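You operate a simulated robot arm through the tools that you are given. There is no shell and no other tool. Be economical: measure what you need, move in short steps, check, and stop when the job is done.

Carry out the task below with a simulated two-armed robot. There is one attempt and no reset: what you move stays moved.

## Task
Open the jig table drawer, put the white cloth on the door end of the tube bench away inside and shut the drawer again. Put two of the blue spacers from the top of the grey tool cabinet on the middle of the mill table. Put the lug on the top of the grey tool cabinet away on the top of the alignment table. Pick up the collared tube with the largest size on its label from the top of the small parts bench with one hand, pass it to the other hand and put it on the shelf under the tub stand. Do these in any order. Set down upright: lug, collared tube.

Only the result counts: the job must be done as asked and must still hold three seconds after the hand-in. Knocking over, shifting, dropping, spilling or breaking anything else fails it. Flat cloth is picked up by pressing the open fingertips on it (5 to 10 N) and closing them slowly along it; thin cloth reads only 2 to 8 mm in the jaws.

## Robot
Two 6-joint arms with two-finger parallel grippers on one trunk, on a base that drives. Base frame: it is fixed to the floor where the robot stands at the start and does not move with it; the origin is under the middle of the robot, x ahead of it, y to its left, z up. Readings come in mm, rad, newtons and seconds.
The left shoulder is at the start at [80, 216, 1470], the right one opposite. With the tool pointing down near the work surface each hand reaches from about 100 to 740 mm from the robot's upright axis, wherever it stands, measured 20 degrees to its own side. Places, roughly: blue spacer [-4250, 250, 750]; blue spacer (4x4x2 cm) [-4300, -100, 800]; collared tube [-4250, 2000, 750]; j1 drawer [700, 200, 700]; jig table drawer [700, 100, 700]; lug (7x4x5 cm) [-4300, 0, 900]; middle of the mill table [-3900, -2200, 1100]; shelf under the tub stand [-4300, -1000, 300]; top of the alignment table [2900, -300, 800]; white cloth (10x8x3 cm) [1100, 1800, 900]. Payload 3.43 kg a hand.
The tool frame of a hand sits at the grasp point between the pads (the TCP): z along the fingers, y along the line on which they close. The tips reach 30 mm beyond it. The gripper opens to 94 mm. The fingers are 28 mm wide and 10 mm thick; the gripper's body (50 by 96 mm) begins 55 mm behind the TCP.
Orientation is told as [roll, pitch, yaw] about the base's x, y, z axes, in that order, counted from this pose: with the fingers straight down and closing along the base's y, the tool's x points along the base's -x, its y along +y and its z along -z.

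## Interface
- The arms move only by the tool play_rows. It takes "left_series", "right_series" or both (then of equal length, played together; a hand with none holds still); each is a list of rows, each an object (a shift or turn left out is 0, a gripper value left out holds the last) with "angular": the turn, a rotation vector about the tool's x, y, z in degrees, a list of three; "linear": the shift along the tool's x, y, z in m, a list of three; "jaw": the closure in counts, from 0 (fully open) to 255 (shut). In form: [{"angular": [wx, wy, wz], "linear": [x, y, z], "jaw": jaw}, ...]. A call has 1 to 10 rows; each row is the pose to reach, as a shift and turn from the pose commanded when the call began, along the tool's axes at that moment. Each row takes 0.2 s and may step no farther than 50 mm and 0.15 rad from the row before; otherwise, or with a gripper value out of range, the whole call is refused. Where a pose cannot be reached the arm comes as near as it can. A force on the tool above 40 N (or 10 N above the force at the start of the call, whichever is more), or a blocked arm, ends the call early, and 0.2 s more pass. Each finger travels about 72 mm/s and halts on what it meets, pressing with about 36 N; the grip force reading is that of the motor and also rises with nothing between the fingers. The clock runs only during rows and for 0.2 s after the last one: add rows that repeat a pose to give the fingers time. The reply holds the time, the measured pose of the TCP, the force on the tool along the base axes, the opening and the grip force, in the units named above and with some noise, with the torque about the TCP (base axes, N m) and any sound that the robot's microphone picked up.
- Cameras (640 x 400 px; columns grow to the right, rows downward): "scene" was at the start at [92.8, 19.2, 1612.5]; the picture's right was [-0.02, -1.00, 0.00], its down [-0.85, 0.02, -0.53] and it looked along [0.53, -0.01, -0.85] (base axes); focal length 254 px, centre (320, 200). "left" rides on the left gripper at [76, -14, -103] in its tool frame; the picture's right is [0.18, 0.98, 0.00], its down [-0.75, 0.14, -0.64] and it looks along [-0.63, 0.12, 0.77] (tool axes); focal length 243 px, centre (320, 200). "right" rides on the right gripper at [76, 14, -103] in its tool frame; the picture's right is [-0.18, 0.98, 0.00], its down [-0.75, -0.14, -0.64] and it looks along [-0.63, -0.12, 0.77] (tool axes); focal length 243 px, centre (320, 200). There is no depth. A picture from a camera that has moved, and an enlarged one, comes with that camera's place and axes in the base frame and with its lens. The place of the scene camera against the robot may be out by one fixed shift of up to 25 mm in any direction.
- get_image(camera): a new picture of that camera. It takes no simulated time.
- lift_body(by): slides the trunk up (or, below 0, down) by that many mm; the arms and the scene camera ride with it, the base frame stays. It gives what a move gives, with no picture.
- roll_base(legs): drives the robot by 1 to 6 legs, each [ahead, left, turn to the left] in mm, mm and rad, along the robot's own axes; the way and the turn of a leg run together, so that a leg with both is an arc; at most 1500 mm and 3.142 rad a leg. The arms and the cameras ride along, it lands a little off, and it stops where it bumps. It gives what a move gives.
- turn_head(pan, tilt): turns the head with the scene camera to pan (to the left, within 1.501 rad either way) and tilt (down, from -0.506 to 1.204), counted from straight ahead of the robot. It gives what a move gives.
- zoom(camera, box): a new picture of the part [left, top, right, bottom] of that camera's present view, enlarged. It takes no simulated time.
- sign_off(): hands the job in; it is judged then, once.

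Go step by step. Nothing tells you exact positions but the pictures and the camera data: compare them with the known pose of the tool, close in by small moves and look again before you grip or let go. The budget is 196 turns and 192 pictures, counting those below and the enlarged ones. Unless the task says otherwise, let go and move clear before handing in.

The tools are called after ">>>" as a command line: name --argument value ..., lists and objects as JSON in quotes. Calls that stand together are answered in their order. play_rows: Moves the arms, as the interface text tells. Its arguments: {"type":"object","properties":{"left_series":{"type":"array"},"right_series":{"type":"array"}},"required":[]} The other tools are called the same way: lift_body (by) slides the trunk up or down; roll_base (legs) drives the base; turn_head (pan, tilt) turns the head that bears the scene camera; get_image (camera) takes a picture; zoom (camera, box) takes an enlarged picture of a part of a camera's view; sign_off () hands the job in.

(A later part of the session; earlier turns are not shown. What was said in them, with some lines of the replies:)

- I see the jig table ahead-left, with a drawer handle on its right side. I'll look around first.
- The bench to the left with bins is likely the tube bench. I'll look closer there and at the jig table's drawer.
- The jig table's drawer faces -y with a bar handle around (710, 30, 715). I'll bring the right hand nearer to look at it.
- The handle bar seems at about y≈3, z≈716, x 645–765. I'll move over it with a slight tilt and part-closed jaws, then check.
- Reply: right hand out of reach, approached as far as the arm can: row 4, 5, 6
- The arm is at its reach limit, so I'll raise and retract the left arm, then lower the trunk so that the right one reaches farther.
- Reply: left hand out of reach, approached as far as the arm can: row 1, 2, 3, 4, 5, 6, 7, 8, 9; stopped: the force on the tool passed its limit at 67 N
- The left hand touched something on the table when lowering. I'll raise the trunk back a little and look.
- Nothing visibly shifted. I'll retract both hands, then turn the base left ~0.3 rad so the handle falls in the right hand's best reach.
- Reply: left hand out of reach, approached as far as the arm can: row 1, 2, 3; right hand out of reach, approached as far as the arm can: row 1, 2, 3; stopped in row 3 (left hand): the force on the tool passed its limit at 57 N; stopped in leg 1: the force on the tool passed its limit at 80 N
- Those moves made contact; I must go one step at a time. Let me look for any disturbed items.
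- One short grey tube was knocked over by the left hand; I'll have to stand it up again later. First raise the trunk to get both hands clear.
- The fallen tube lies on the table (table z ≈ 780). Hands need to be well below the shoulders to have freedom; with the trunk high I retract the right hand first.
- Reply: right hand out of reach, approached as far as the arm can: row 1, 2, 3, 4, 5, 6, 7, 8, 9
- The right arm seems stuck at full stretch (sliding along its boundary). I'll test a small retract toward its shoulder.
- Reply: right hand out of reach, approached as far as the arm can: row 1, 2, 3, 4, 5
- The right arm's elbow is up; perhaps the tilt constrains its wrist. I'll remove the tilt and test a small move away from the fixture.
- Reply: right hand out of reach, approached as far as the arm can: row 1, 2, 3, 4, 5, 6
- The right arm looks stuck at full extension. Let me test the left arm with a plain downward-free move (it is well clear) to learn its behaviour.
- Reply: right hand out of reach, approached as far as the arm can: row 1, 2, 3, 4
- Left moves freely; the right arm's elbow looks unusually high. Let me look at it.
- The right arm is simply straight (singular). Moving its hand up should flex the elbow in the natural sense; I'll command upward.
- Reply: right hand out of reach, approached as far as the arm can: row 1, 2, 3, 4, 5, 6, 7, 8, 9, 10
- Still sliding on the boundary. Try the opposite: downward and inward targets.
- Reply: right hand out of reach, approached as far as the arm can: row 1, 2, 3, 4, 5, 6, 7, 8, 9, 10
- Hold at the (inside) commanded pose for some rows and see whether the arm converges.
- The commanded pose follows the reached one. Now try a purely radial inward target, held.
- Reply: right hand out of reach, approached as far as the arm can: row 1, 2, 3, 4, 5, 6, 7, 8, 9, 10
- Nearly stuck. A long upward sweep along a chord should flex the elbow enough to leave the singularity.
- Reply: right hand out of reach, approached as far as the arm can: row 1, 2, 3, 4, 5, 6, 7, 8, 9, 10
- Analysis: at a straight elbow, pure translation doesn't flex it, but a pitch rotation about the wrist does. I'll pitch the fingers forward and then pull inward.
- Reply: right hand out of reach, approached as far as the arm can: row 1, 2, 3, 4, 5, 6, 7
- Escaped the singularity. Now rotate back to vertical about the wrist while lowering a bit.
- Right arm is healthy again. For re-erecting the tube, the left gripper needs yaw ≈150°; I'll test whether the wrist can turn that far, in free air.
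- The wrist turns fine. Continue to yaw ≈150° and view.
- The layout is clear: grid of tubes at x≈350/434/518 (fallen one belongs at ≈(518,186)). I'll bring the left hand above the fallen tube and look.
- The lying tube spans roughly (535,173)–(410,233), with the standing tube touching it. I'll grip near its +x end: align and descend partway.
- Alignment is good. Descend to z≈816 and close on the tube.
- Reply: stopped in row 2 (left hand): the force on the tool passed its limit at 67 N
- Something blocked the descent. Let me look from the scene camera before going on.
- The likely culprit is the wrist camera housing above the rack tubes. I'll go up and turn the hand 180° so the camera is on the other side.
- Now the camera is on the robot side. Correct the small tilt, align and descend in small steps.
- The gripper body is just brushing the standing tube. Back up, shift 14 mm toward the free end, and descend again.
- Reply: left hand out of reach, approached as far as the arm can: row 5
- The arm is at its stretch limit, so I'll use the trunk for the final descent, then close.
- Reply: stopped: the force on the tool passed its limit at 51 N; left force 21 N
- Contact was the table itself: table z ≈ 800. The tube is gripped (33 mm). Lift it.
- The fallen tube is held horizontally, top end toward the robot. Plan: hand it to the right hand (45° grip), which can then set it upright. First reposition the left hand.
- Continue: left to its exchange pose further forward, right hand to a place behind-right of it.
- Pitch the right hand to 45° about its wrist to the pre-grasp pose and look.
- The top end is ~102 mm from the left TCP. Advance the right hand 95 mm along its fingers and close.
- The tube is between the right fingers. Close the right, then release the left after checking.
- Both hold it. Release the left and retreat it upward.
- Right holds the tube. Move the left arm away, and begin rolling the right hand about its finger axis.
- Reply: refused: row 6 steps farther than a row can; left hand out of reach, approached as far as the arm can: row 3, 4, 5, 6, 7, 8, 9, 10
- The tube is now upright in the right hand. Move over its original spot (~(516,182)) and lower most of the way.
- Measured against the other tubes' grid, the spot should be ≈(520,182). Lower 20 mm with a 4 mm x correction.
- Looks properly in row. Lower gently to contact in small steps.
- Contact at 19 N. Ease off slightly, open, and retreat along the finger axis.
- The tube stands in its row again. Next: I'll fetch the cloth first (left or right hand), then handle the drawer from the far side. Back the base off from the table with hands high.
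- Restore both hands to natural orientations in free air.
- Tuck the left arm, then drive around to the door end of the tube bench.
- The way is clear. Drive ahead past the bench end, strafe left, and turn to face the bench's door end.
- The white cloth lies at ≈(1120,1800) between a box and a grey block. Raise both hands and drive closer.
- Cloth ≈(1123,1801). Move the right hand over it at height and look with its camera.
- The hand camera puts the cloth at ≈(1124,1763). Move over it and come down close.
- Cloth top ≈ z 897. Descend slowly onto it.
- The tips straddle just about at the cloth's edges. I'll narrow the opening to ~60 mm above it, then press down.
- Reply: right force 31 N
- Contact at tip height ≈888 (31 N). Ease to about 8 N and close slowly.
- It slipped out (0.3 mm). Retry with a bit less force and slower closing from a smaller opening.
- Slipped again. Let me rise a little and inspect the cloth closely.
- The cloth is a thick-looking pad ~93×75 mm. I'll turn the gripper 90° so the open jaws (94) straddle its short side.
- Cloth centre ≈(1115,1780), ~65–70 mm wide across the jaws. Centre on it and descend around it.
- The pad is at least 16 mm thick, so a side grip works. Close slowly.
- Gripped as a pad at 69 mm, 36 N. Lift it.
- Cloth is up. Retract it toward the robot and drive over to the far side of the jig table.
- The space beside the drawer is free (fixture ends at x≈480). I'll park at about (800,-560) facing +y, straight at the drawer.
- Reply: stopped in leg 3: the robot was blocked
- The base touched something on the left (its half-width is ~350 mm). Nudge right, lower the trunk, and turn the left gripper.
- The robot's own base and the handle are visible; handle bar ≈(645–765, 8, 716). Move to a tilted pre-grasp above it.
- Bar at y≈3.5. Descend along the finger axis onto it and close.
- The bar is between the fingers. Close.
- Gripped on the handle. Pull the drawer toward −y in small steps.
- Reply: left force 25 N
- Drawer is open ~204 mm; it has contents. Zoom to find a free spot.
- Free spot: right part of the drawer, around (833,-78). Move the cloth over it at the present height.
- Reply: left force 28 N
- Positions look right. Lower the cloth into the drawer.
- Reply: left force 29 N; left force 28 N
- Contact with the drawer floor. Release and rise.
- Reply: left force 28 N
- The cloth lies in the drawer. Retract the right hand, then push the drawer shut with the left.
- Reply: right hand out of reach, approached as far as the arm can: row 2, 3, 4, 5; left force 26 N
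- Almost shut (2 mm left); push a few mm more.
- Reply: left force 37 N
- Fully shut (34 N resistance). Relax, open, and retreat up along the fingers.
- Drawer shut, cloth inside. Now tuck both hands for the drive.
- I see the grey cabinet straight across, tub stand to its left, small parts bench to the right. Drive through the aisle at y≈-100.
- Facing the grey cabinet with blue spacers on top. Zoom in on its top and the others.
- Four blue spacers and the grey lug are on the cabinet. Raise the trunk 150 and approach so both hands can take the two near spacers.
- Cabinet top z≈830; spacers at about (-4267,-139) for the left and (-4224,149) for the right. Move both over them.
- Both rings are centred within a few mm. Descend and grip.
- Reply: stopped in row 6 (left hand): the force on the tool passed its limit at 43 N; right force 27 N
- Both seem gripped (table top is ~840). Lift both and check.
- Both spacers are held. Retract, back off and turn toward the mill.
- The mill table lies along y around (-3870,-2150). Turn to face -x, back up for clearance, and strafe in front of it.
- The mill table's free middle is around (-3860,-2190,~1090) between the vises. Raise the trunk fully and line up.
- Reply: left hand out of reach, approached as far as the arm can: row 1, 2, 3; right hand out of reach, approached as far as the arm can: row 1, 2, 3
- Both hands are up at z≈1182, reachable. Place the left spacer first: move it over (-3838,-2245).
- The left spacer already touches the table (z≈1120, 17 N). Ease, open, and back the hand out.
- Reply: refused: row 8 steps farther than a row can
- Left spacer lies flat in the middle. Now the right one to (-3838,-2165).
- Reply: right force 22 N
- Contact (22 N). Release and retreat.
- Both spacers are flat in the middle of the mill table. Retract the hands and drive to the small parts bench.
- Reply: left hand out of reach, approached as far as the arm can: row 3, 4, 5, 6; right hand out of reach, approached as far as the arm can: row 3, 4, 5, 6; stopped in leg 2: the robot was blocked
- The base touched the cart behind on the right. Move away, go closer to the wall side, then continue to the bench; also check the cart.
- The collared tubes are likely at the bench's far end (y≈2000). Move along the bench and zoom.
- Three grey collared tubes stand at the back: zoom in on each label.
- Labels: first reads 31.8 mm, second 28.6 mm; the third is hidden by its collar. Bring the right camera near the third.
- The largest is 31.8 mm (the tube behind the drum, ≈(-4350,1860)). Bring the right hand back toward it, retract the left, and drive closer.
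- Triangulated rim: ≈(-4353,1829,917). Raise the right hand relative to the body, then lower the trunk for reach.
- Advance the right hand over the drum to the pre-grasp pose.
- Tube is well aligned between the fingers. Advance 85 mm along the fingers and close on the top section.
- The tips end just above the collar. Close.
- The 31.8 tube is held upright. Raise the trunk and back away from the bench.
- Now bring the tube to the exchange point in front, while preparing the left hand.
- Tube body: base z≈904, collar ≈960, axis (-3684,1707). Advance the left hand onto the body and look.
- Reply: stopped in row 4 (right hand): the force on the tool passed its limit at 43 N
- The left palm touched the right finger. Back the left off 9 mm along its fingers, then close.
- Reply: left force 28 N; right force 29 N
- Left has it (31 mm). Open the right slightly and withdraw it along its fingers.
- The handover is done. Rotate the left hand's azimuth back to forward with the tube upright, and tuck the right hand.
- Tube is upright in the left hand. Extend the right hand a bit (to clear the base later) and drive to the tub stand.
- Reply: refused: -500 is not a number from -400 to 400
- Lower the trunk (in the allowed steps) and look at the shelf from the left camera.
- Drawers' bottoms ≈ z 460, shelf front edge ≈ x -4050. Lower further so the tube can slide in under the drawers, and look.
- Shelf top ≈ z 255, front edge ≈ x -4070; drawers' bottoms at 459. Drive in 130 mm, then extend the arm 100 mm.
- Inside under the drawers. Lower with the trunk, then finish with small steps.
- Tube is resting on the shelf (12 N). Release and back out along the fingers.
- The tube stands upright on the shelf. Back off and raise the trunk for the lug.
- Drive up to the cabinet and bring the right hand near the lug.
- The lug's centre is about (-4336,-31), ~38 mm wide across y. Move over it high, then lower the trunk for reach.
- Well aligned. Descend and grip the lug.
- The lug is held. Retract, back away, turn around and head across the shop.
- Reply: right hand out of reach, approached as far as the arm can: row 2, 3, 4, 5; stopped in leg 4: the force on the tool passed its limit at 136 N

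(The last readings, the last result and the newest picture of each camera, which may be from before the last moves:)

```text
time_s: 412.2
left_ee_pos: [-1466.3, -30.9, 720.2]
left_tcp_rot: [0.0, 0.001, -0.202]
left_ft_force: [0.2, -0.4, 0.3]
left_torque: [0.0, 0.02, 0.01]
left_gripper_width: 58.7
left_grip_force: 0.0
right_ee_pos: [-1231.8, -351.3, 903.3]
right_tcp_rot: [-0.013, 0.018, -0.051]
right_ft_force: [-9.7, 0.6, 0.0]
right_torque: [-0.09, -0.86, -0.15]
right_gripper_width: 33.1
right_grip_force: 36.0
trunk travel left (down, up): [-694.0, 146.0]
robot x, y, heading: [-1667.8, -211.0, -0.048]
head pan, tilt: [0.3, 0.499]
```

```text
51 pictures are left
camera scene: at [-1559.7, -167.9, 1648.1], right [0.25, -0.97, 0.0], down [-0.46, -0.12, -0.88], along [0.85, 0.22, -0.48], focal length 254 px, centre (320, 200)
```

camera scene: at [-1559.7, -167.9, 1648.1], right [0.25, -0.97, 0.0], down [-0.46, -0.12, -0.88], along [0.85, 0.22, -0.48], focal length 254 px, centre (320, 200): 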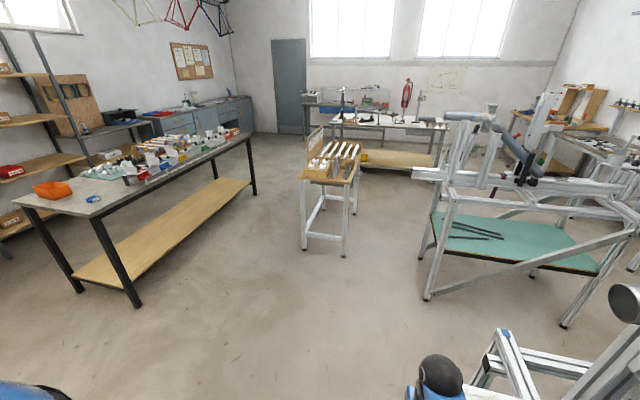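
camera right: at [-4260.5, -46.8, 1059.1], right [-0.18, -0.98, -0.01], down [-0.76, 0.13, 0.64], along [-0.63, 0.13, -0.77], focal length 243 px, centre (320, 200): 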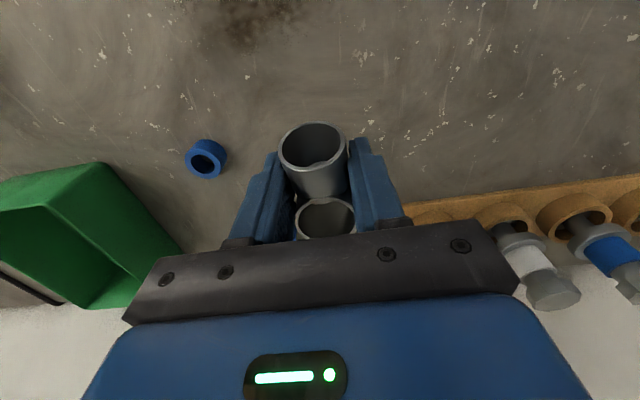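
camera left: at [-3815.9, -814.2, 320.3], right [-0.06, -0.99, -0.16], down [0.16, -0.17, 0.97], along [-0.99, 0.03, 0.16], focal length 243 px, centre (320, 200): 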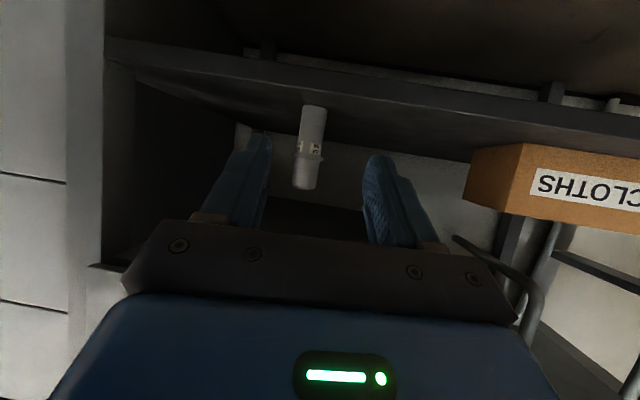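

The right hand hit the second stand (my track drifted to y≈-210). Back off, move left and check the lug and the stand.

>>> roll_base --legs '[[-120, 0, 0], [0, 200, 0.046]]'

>>> get_image --camera "right"

>>> turn_head --pan -0.5 --tilt 0.6

>>> get_image --camera "scene"

```text
time_s: 414.6
left_ee_pos: [-1588.9, 180.5, 719.9]
left_tcp_rot: [0.004, 0.003, -0.154]
left_ft_force: [0.6, -0.1, 0.4]
left_torque: [0.01, 0.02, -0.01]
left_gripper_width: 58.9
left_grip_force: 0.0
right_ee_pos: [-1337.3, -128.7, 900.6]
right_tcp_rot: [-0.008, 0.022, -0.006]
right_ft_force: [0.5, -0.1, -1.0]
right_torque: [0.04, 0.01, -0.01]
right_gripper_width: 33.1
right_grip_force: 36.0
trunk travel left (down, up): [-694.0, 146.0]
robot x, y, heading: [-1783.2, -10.1, -0.001]
head pan, tilt: [0.3, 0.499]
```

```text
50 pictures are left
camera right: at [-1411.2, -113.0, 1005.9], right [0.19, 0.98, -0.01], down [0.77, -0.14, 0.63], along [0.61, -0.13, -0.78], focal length 243 px, centre (320, 200)
```

right: 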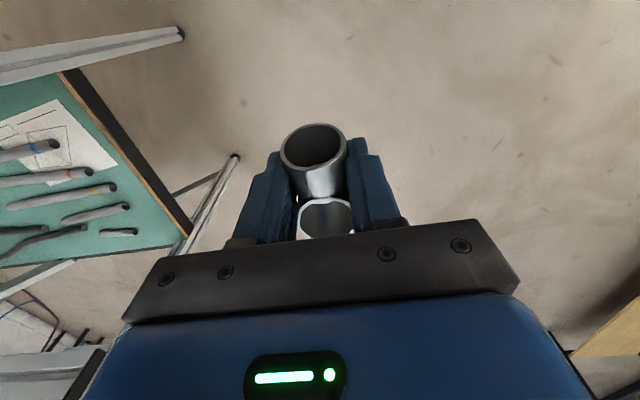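

```text
time_s: 415.7
left_ee_pos: [-1587.7, 182.5, 719.9]
left_tcp_rot: [0.0, 0.001, -0.154]
left_ft_force: [0.3, -0.5, 1.0]
left_torque: [0.0, -0.02, 0.02]
left_gripper_width: 59.0
left_grip_force: 0.0
right_ee_pos: [-1338.3, -126.7, 901.8]
right_tcp_rot: [-0.011, 0.02, -0.005]
right_ft_force: [1.0, -0.2, -1.3]
right_torque: [-0.03, 0.02, 0.01]
right_gripper_width: 33.2
right_grip_force: 35.8
trunk travel left (down, up): [-694.0, 146.0]
robot x, y, heading: [-1784.4, -6.4, 0.001]
head pan, tilt: [-0.499, 0.6]
```

```text
49 pictures are left
camera scene: at [-1682.6, -28.2, 1638.9], right [-0.48, -0.88, 0.0], down [-0.5, 0.27, -0.82], along [0.72, -0.39, -0.57], focal length 254 px, centre (320, 200)
```

scene: 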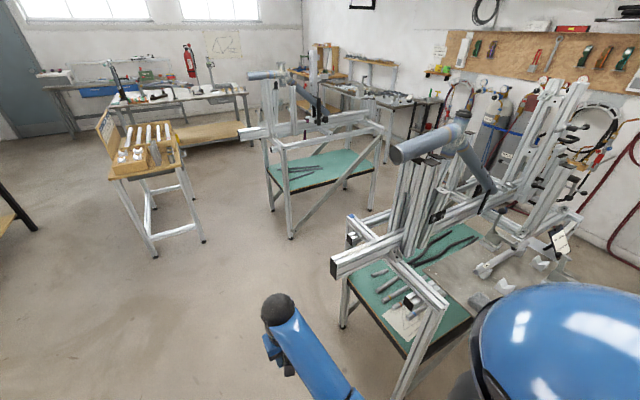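

The stand looks in place and the lug is still well held. Continue along y≈0, then the known corridor.

>>> roll_base --legs '[[1440, 0, 0], [0, 890, 0], [1000, 0, 0]]'

```text
time_s: 432.0
left_ee_pos: [854.7, 1084.8, 719.7]
left_tcp_rot: [0.0, 0.0, -0.141]
left_ft_force: [-0.2, 0.4, 0.1]
left_torque: [-0.02, -0.01, -0.05]
left_gripper_width: 59.1
left_grip_force: 0.1
right_ee_pos: [1108.0, 778.3, 902.3]
right_tcp_rot: [-0.011, 0.019, 0.009]
right_ft_force: [-0.2, -0.6, -0.6]
right_torque: [0.02, -0.01, 0.05]
right_gripper_width: 32.4
right_grip_force: 35.7
trunk travel left (down, up): [-694.0, 146.0]
robot x, y, heading: [662.1, 896.0, 0.009]
head pan, tilt: [-0.499, 0.6]
```

>>> roll_base --legs '[[920, 0, -0.009], [0, -1100, 0]]'

>>> turn_head --pan 0.0 --tilt 0.5

>>> get_image --camera "scene"

>>> get_image --camera "right"

```text
time_s: 442.1
left_ee_pos: [1790.3, -2.9, 719.0]
left_tcp_rot: [0.0, 0.001, -0.143]
left_ft_force: [0.1, 1.1, -0.5]
left_torque: [-0.03, 0.02, 0.01]
left_gripper_width: 59.0
left_grip_force: 0.1
right_ee_pos: [2043.5, -308.6, 902.8]
right_tcp_rot: [-0.012, 0.021, 0.006]
right_ft_force: [-0.2, 0.1, -0.4]
right_torque: [0.01, 0.04, 0.01]
right_gripper_width: 32.6
right_grip_force: 36.0
trunk travel left (down, up): [-694.0, 146.0]
robot x, y, heading: [1602.0, -193.1, 0.016]
head pan, tilt: [-0.499, 0.6]
```

```text
time_s: 443.0
left_ee_pos: [1790.7, -3.4, 719.8]
left_tcp_rot: [0.0, 0.002, -0.141]
left_ft_force: [0.5, -1.6, -0.4]
left_torque: [0.02, -0.04, 0.01]
left_gripper_width: 58.8
left_grip_force: 0.0
right_ee_pos: [2042.5, -309.9, 900.7]
right_tcp_rot: [-0.011, 0.019, 0.008]
right_ft_force: [-0.6, -0.6, -1.1]
right_torque: [-0.03, 0.0, 0.01]
right_gripper_width: 32.6
right_grip_force: 35.8
trunk travel left (down, up): [-694.0, 146.0]
robot x, y, heading: [1598.8, -194.8, 0.016]
head pan, tilt: [0.0, 0.499]
```

```text
48 pictures are left
camera scene: at [1712.0, -172.0, 1648.0], right [0.01, -1.0, 0.0], down [-0.48, -0.01, -0.88], along [0.88, 0.01, -0.48], focal length 254 px, centre (320, 200)
```

scene: 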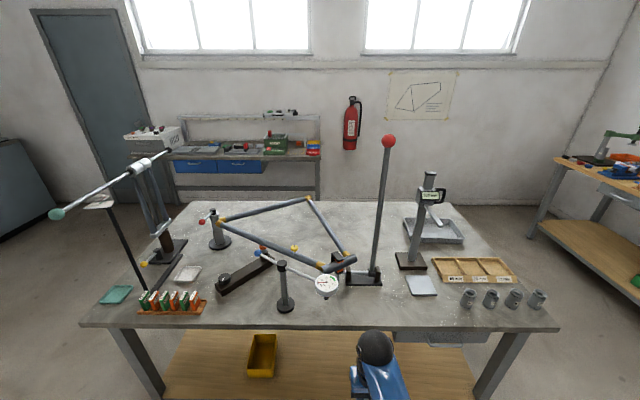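

```text
47 pictures are left
camera right: at [1970.9, -294.3, 1006.3], right [0.18, 0.98, -0.01], down [0.77, -0.13, 0.63], along [0.62, -0.12, -0.78], focal length 243 px, centre (320, 200)
```

right: 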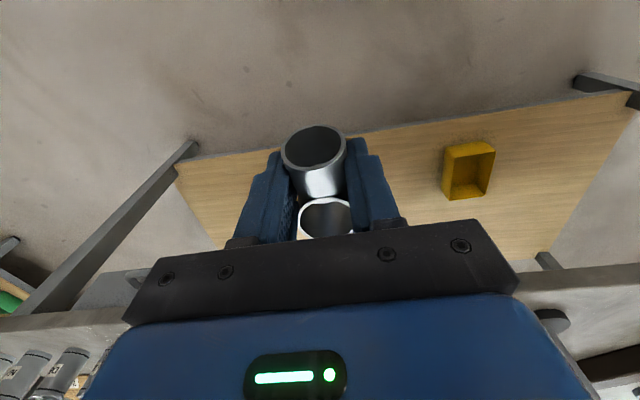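

The alignment table's free front strip around (2375,-470) looks good. Drive closer.

>>> roll_base --legs '[[215, -135, -0.016]]'

>>> play_rows --right_series '[{"linear": [-0.03, 0, -0.02]}, {"linear": [-0.06, 0, -0.03]}, {"linear": [-0.09, 0, -0.03]}]'

>>> turn_head --pan -0.15 --tilt 0.85

>>> get_image --camera "right"

>>> get_image --camera "scene"

```text
time_s: 444.8
left_ee_pos: [2007.4, -136.4, 718.7]
left_tcp_rot: [0.0, 0.001, -0.157]
left_ft_force: [0.4, 0.6, 0.6]
left_torque: [0.0, -0.01, 0.02]
left_gripper_width: 58.8
left_grip_force: 0.1
right_ee_pos: [2257.0, -447.3, 902.0]
right_tcp_rot: [-0.012, 0.02, -0.008]
right_ft_force: [-0.3, 1.0, -1.0]
right_torque: [-0.06, 0.0, 0.02]
right_gripper_width: 32.5
right_grip_force: 35.7
trunk travel left (down, up): [-694.0, 146.0]
robot x, y, heading: [1813.5, -325.7, -0.0]
head pan, tilt: [0.0, 0.499]
```

```text
time_s: 445.6
left_ee_pos: [2009.4, -140.3, 720.4]
left_tcp_rot: [0.001, 0.003, -0.16]
left_ft_force: [0.9, -0.3, -0.4]
left_torque: [-0.02, 0.03, -0.01]
left_gripper_width: 59.0
left_grip_force: 0.1
right_ee_pos: [2350.9, -450.8, 927.5]
right_tcp_rot: [-0.01, 0.022, -0.008]
right_ft_force: [-0.7, 0.0, -2.2]
right_torque: [0.05, 0.03, -0.02]
right_gripper_width: 32.2
right_grip_force: 36.3
right hand out of reach, approached as far as the arm can: row 1, 2
trunk travel left (down, up): [-694.0, 146.0]
robot x, y, heading: [1812.5, -327.0, -0.004]
head pan, tilt: [0.0, 0.499]
```

```text
time_s: 446.5
left_ee_pos: [2008.1, -138.2, 719.2]
left_tcp_rot: [-0.001, 0.0, -0.155]
left_ft_force: [0.5, 1.2, 0.0]
left_torque: [-0.01, -0.03, 0.0]
left_gripper_width: 59.0
left_grip_force: 0.1
right_ee_pos: [2348.8, -450.3, 928.8]
right_tcp_rot: [-0.01, 0.019, -0.009]
right_ft_force: [0.9, 0.5, -0.3]
right_torque: [0.01, -0.02, 0.0]
right_gripper_width: 32.4
right_grip_force: 36.1
trunk travel left (down, up): [-694.0, 146.0]
robot x, y, heading: [1811.8, -324.3, -0.004]
head pan, tilt: [-0.15, 0.85]
```

```text
46 pictures are left
camera right: at [2275.7, -433.2, 1032.4], right [0.19, 0.98, -0.01], down [0.76, -0.14, 0.63], along [0.62, -0.13, -0.78], focal length 243 px, centre (320, 200)
```

right: 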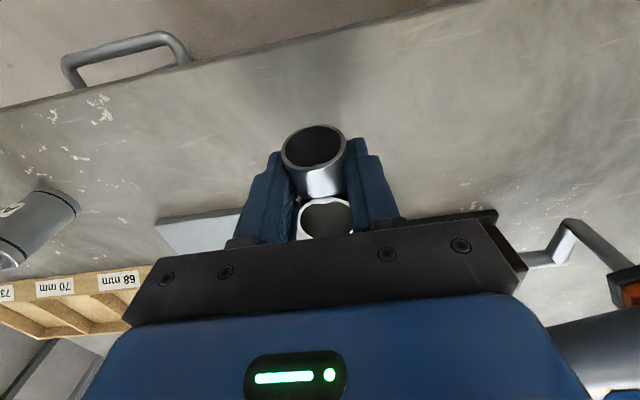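

```text
45 pictures are left
camera scene: at [1913.0, -317.8, 1618.1], right [-0.15, -0.99, 0.0], down [-0.74, 0.11, -0.66], along [0.65, -0.1, -0.75], focal length 254 px, centre (320, 200)
```

scene: 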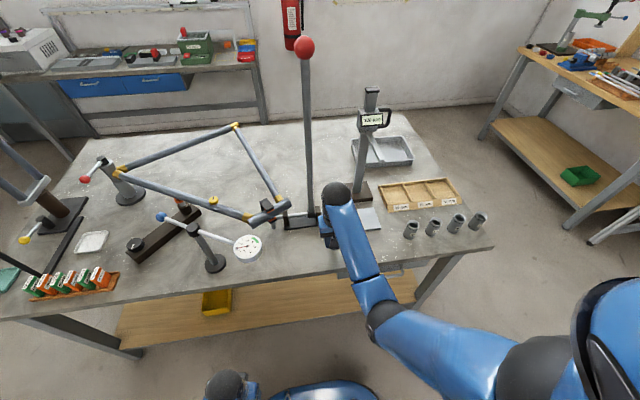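

Free area directly below; front edge x≈2293. Lower the lug at (2375,-450).

>>> play_rows --right_series '[{"linear": [-0.012, 0, 0.02], "angular": [0.5, -1, 0]}, {"linear": [-0.025, 0, 0.045], "angular": [0.5, -1, 0]}, {"linear": [-0.025, 0, 0.065], "angular": [0.5, -1, 0]}]'

>>> play_rows --right_series '[{"linear": [0, 0, 0.003]}, {"linear": [0, 0, 0.007]}]'

>>> zoom --camera "scene" --box '[280, 170, 420, 290]'

```text
time_s: 447.2
left_ee_pos: [2006.5, -139.2, 719.9]
left_tcp_rot: [0.0, -0.002, -0.159]
left_ft_force: [0.5, -0.6, -0.4]
left_torque: [-0.04, -0.03, 0.0]
left_gripper_width: 58.7
left_grip_force: 0.2
right_ee_pos: [2373.8, -450.5, 879.1]
right_tcp_rot: [-0.018, -0.013, -0.009]
right_ft_force: [-4.5, 0.1, 9.8]
right_torque: [0.06, 0.07, 0.01]
right_gripper_width: 32.2
right_grip_force: 36.2
trunk travel left (down, up): [-694.0, 146.0]
robot x, y, heading: [1812.6, -327.4, -0.004]
head pan, tilt: [-0.15, 0.85]
stopped in row 3 (right hand): the force on the tool passed its limit at 56 N (the readings are from after the stop); the commanded pose is now the measured one
```

```text
time_s: 447.9
left_ee_pos: [2007.9, -138.6, 720.7]
left_tcp_rot: [0.0, 0.0, -0.159]
left_ft_force: [-0.2, -0.2, 0.3]
left_torque: [0.02, 0.04, 0.0]
left_gripper_width: 58.6
left_grip_force: 0.0
right_ee_pos: [2379.7, -449.0, 879.4]
right_tcp_rot: [-0.015, -0.026, -0.01]
right_ft_force: [-8.8, -0.1, 24.1]
right_torque: [0.0, 0.19, -0.02]
right_gripper_width: 32.5
right_grip_force: 35.9
trunk travel left (down, up): [-694.0, 146.0]
robot x, y, heading: [1808.7, -326.6, -0.003]
head pan, tilt: [-0.15, 0.85]
stopped in row 2 (right hand): the force on the tool passed its limit at 44 N (the readings are from after the stop); the commanded pose is now the measured one
```

```text
3.33 times, centred on (350, 230) of scene
camera zoom: at [1910.5, -317.7, 1618.1], right [-0.15, -0.99, 0.0], down [-0.74, 0.12, -0.66], along [0.65, -0.1, -0.75], focal length 848 px, centre (220, 100)
```

zoom: 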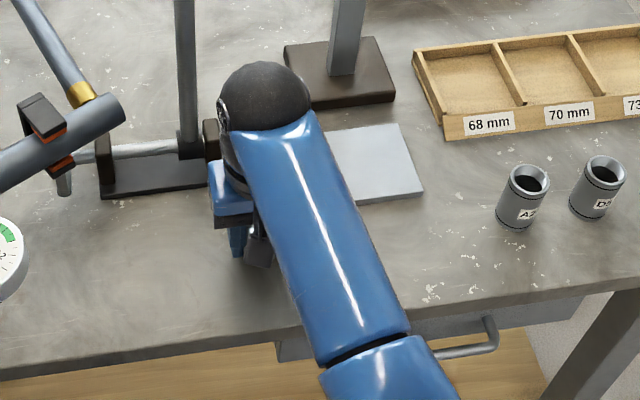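

Already in contact at TCP z≈879 (table ≈ z 844). Ease up, level the hand, and look before releasing.

>>> play_rows --right_series '[{"linear": [0, 0, -0.004], "angular": [-0.8, 1.4, 0]}, {"linear": [0.001, 0, -0.004], "angular": [-0.8, 1.4, 0]}]'

>>> get_image --camera "right"

```text
time_s: 448.4
left_ee_pos: [2007.9, -138.2, 720.6]
left_tcp_rot: [-0.001, 0.0, -0.159]
left_ft_force: [-0.5, 0.6, 0.1]
left_torque: [0.01, -0.03, 0.0]
left_gripper_width: 58.7
left_grip_force: 0.0
right_ee_pos: [2379.0, -449.4, 879.6]
right_tcp_rot: [-0.002, 0.004, -0.011]
right_ft_force: [2.7, -0.4, 4.2]
right_torque: [-0.03, -0.13, -0.02]
right_gripper_width: 32.5
right_grip_force: 36.2
trunk travel left (down, up): [-694.0, 146.0]
robot x, y, heading: [1809.4, -327.4, -0.005]
head pan, tilt: [-0.15, 0.85]
```

```text
43 pictures are left
camera right: at [2303.8, -434.3, 983.1], right [0.19, 0.98, 0.0], down [0.75, -0.15, 0.64], along [0.63, -0.13, -0.77], focal length 243 px, centre (320, 200)
```

right: 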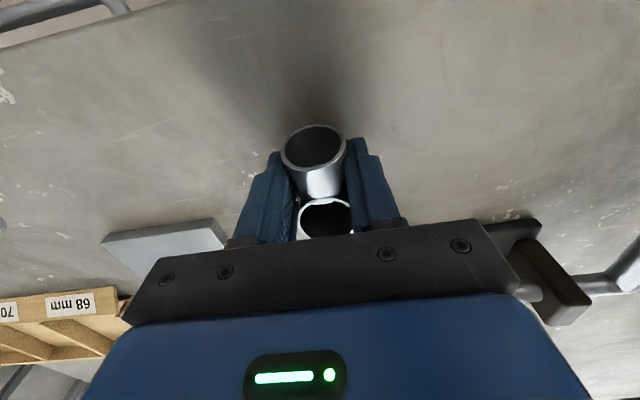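

Nearly zero load, in contact. Open slowly and lift away.

>>> play_rows --right_series '[{"linear": [0, 0, 0.001]}, {"linear": [0, 0, 0.001], "jaw": 155}, {"linear": [0, 0, 0.001], "jaw": 130}, {"linear": [0, 0, 0.001], "jaw": 100}, {"linear": [0, 0, 0.001]}, {"linear": [0, 0, -0.03]}, {"linear": [0, 0, -0.07]}, {"linear": [0.03, 0, -0.08]}]'

>>> get_image --camera "right"

>>> zoom --camera "scene" --box '[260, 190, 420, 290]'

```text
time_s: 450.2
left_ee_pos: [2007.4, -139.3, 720.7]
left_tcp_rot: [0.0, 0.001, -0.16]
left_ft_force: [-0.5, -0.3, 0.4]
left_torque: [-0.01, -0.01, -0.01]
left_gripper_width: 58.6
left_grip_force: 0.0
right_ee_pos: [2360.2, -446.4, 938.2]
right_tcp_rot: [-0.003, 0.002, -0.011]
right_ft_force: [0.0, 0.2, -0.2]
right_torque: [0.01, 0.03, 0.01]
right_gripper_width: 57.2
right_grip_force: 0.1
right hand out of reach, approached as far as the arm can: row 8
trunk travel left (down, up): [-694.0, 146.0]
robot x, y, heading: [1812.2, -323.0, -0.0]
head pan, tilt: [-0.15, 0.85]
```

```text
42 pictures are left
camera right: at [2284.8, -431.9, 1042.4], right [0.19, 0.98, 0.0], down [0.75, -0.15, 0.64], along [0.63, -0.13, -0.77], focal length 243 px, centre (320, 200)
```

right: 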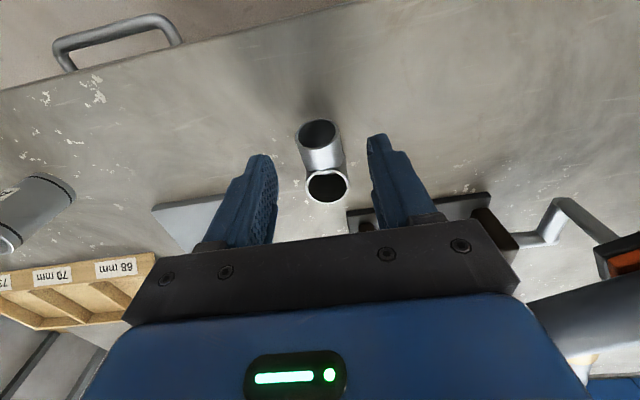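

```text
4.00 times, centred on (340, 240) of scene
camera zoom: at [1912.5, -318.2, 1618.1], right [-0.15, -0.99, 0.0], down [-0.74, 0.12, -0.66], along [0.65, -0.1, -0.75], focal length 1018 px, centre (240, 40)
```

zoom: 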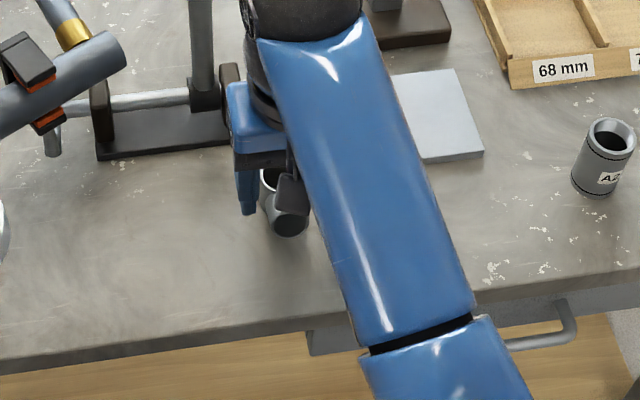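

Back away and view the lug from the side.

>>> roll_base --legs '[[-350, 0, 0]]'

>>> turn_head --pan -0.1 --tilt 0.7

>>> get_image --camera "scene"

```text
time_s: 452.5
left_ee_pos: [1660.9, -138.4, 719.5]
left_tcp_rot: [0.001, 0.003, -0.159]
left_ft_force: [0.4, 0.3, -0.2]
left_torque: [0.01, 0.0, -0.03]
left_gripper_width: 58.7
left_grip_force: 0.0
right_ee_pos: [2011.0, -446.3, 938.1]
right_tcp_rot: [-0.003, 0.003, -0.011]
right_ft_force: [-0.5, 0.0, 0.6]
right_torque: [0.01, 0.01, 0.02]
right_gripper_width: 57.1
right_grip_force: 0.0
trunk travel left (down, up): [-694.0, 146.0]
robot x, y, heading: [1462.6, -330.2, -0.002]
head pan, tilt: [-0.15, 0.85]
```

```text
time_s: 453.2
left_ee_pos: [1658.5, -137.2, 720.3]
left_tcp_rot: [0.0, -0.002, -0.159]
left_ft_force: [-1.1, -0.1, -0.8]
left_torque: [-0.02, 0.0, -0.03]
left_gripper_width: 58.9
left_grip_force: 0.0
right_ee_pos: [2010.4, -446.5, 937.4]
right_tcp_rot: [-0.003, 0.002, -0.01]
right_ft_force: [-0.2, 0.6, 0.3]
right_torque: [0.03, -0.04, 0.02]
right_gripper_width: 57.2
right_grip_force: 0.1
trunk travel left (down, up): [-694.0, 146.0]
robot x, y, heading: [1462.5, -324.9, -0.001]
head pan, tilt: [-0.099, 0.7]
```

```text
40 pictures are left
camera scene: at [1570.4, -313.5, 1630.3], right [-0.1, -0.99, 0.0], down [-0.64, 0.07, -0.76], along [0.76, -0.08, -0.64], focal length 254 px, centre (320, 200)
```

scene: 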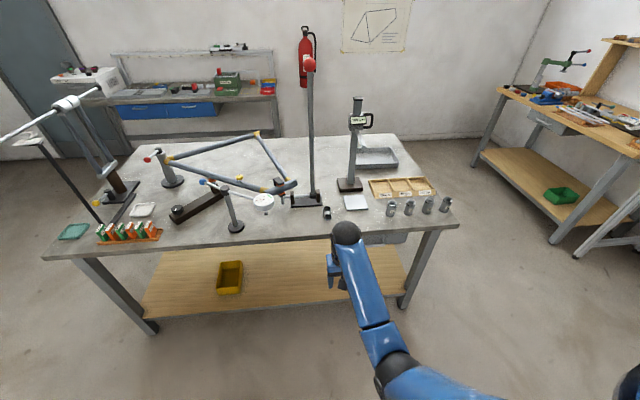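

>>> zoom --camera "scene" --box '[305, 192, 355, 227]'

```text
11.43 times, centred on (330, 210) of scene
camera zoom: at [1570.4, -313.5, 1630.3], right [-0.1, -0.99, 0.0], down [-0.64, 0.07, -0.76], along [0.76, -0.08, -0.64], focal length 2907 px, centre (206, 91)
```

zoom: 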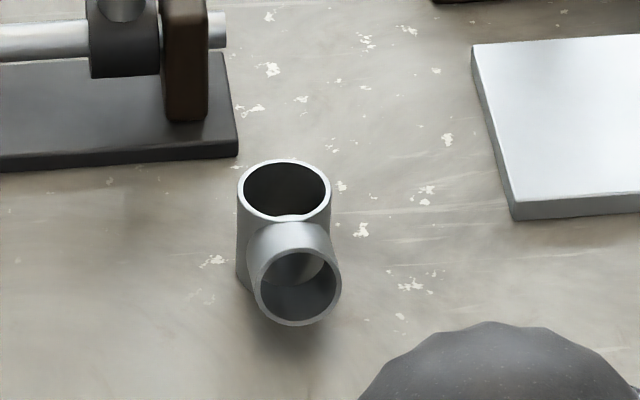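

The lug stands upright on the alignment table, as it stood on the cabinet. Both hands are clear and all four jobs are done, so I'm handing in.

>>> sign_off

```text
The job is handed in.
```

I finished all four jobs and handed in, but along the way I knocked one thing over and bumped several others.

**Jobs**
- **Cloth:** it is in the jig table drawer, next to a folded blue cloth that was already in there. The drawer is fully shut.
- **Spacers:** two blue spacers lie flat in the middle of the mill table.
- **Lug:** it stands upright near the front edge of the alignment table. One of the bumps below happened while I was carrying it and shifted it slightly in the grip.
- **Collared tube:** I compared all three labels and took the 31.8 mm one. I passed it from the right hand to the left and set it upright on the shelf under the tub stand.

**Possible faults**
- **Tube knocked over:** early on, the left hand knocked over a short grey tube on the jig table. I stood it back up in line with its row, but its exact original position is my estimate.
- **Jig table contacts:** the hands also hit the rack tubes and touched the tube beside the fallen one. I saw nothing else out of place there.
- **Base bumps:** the base stopped against something beside the drawer, probably the welding stand there. It also stopped against the cart in the middle of the shop. I did not check whether either had moved.
- **Second stand:** the right hand hit another stand at about 136 N while carrying the lug. In the pictures it looked to be in the same place afterwards.
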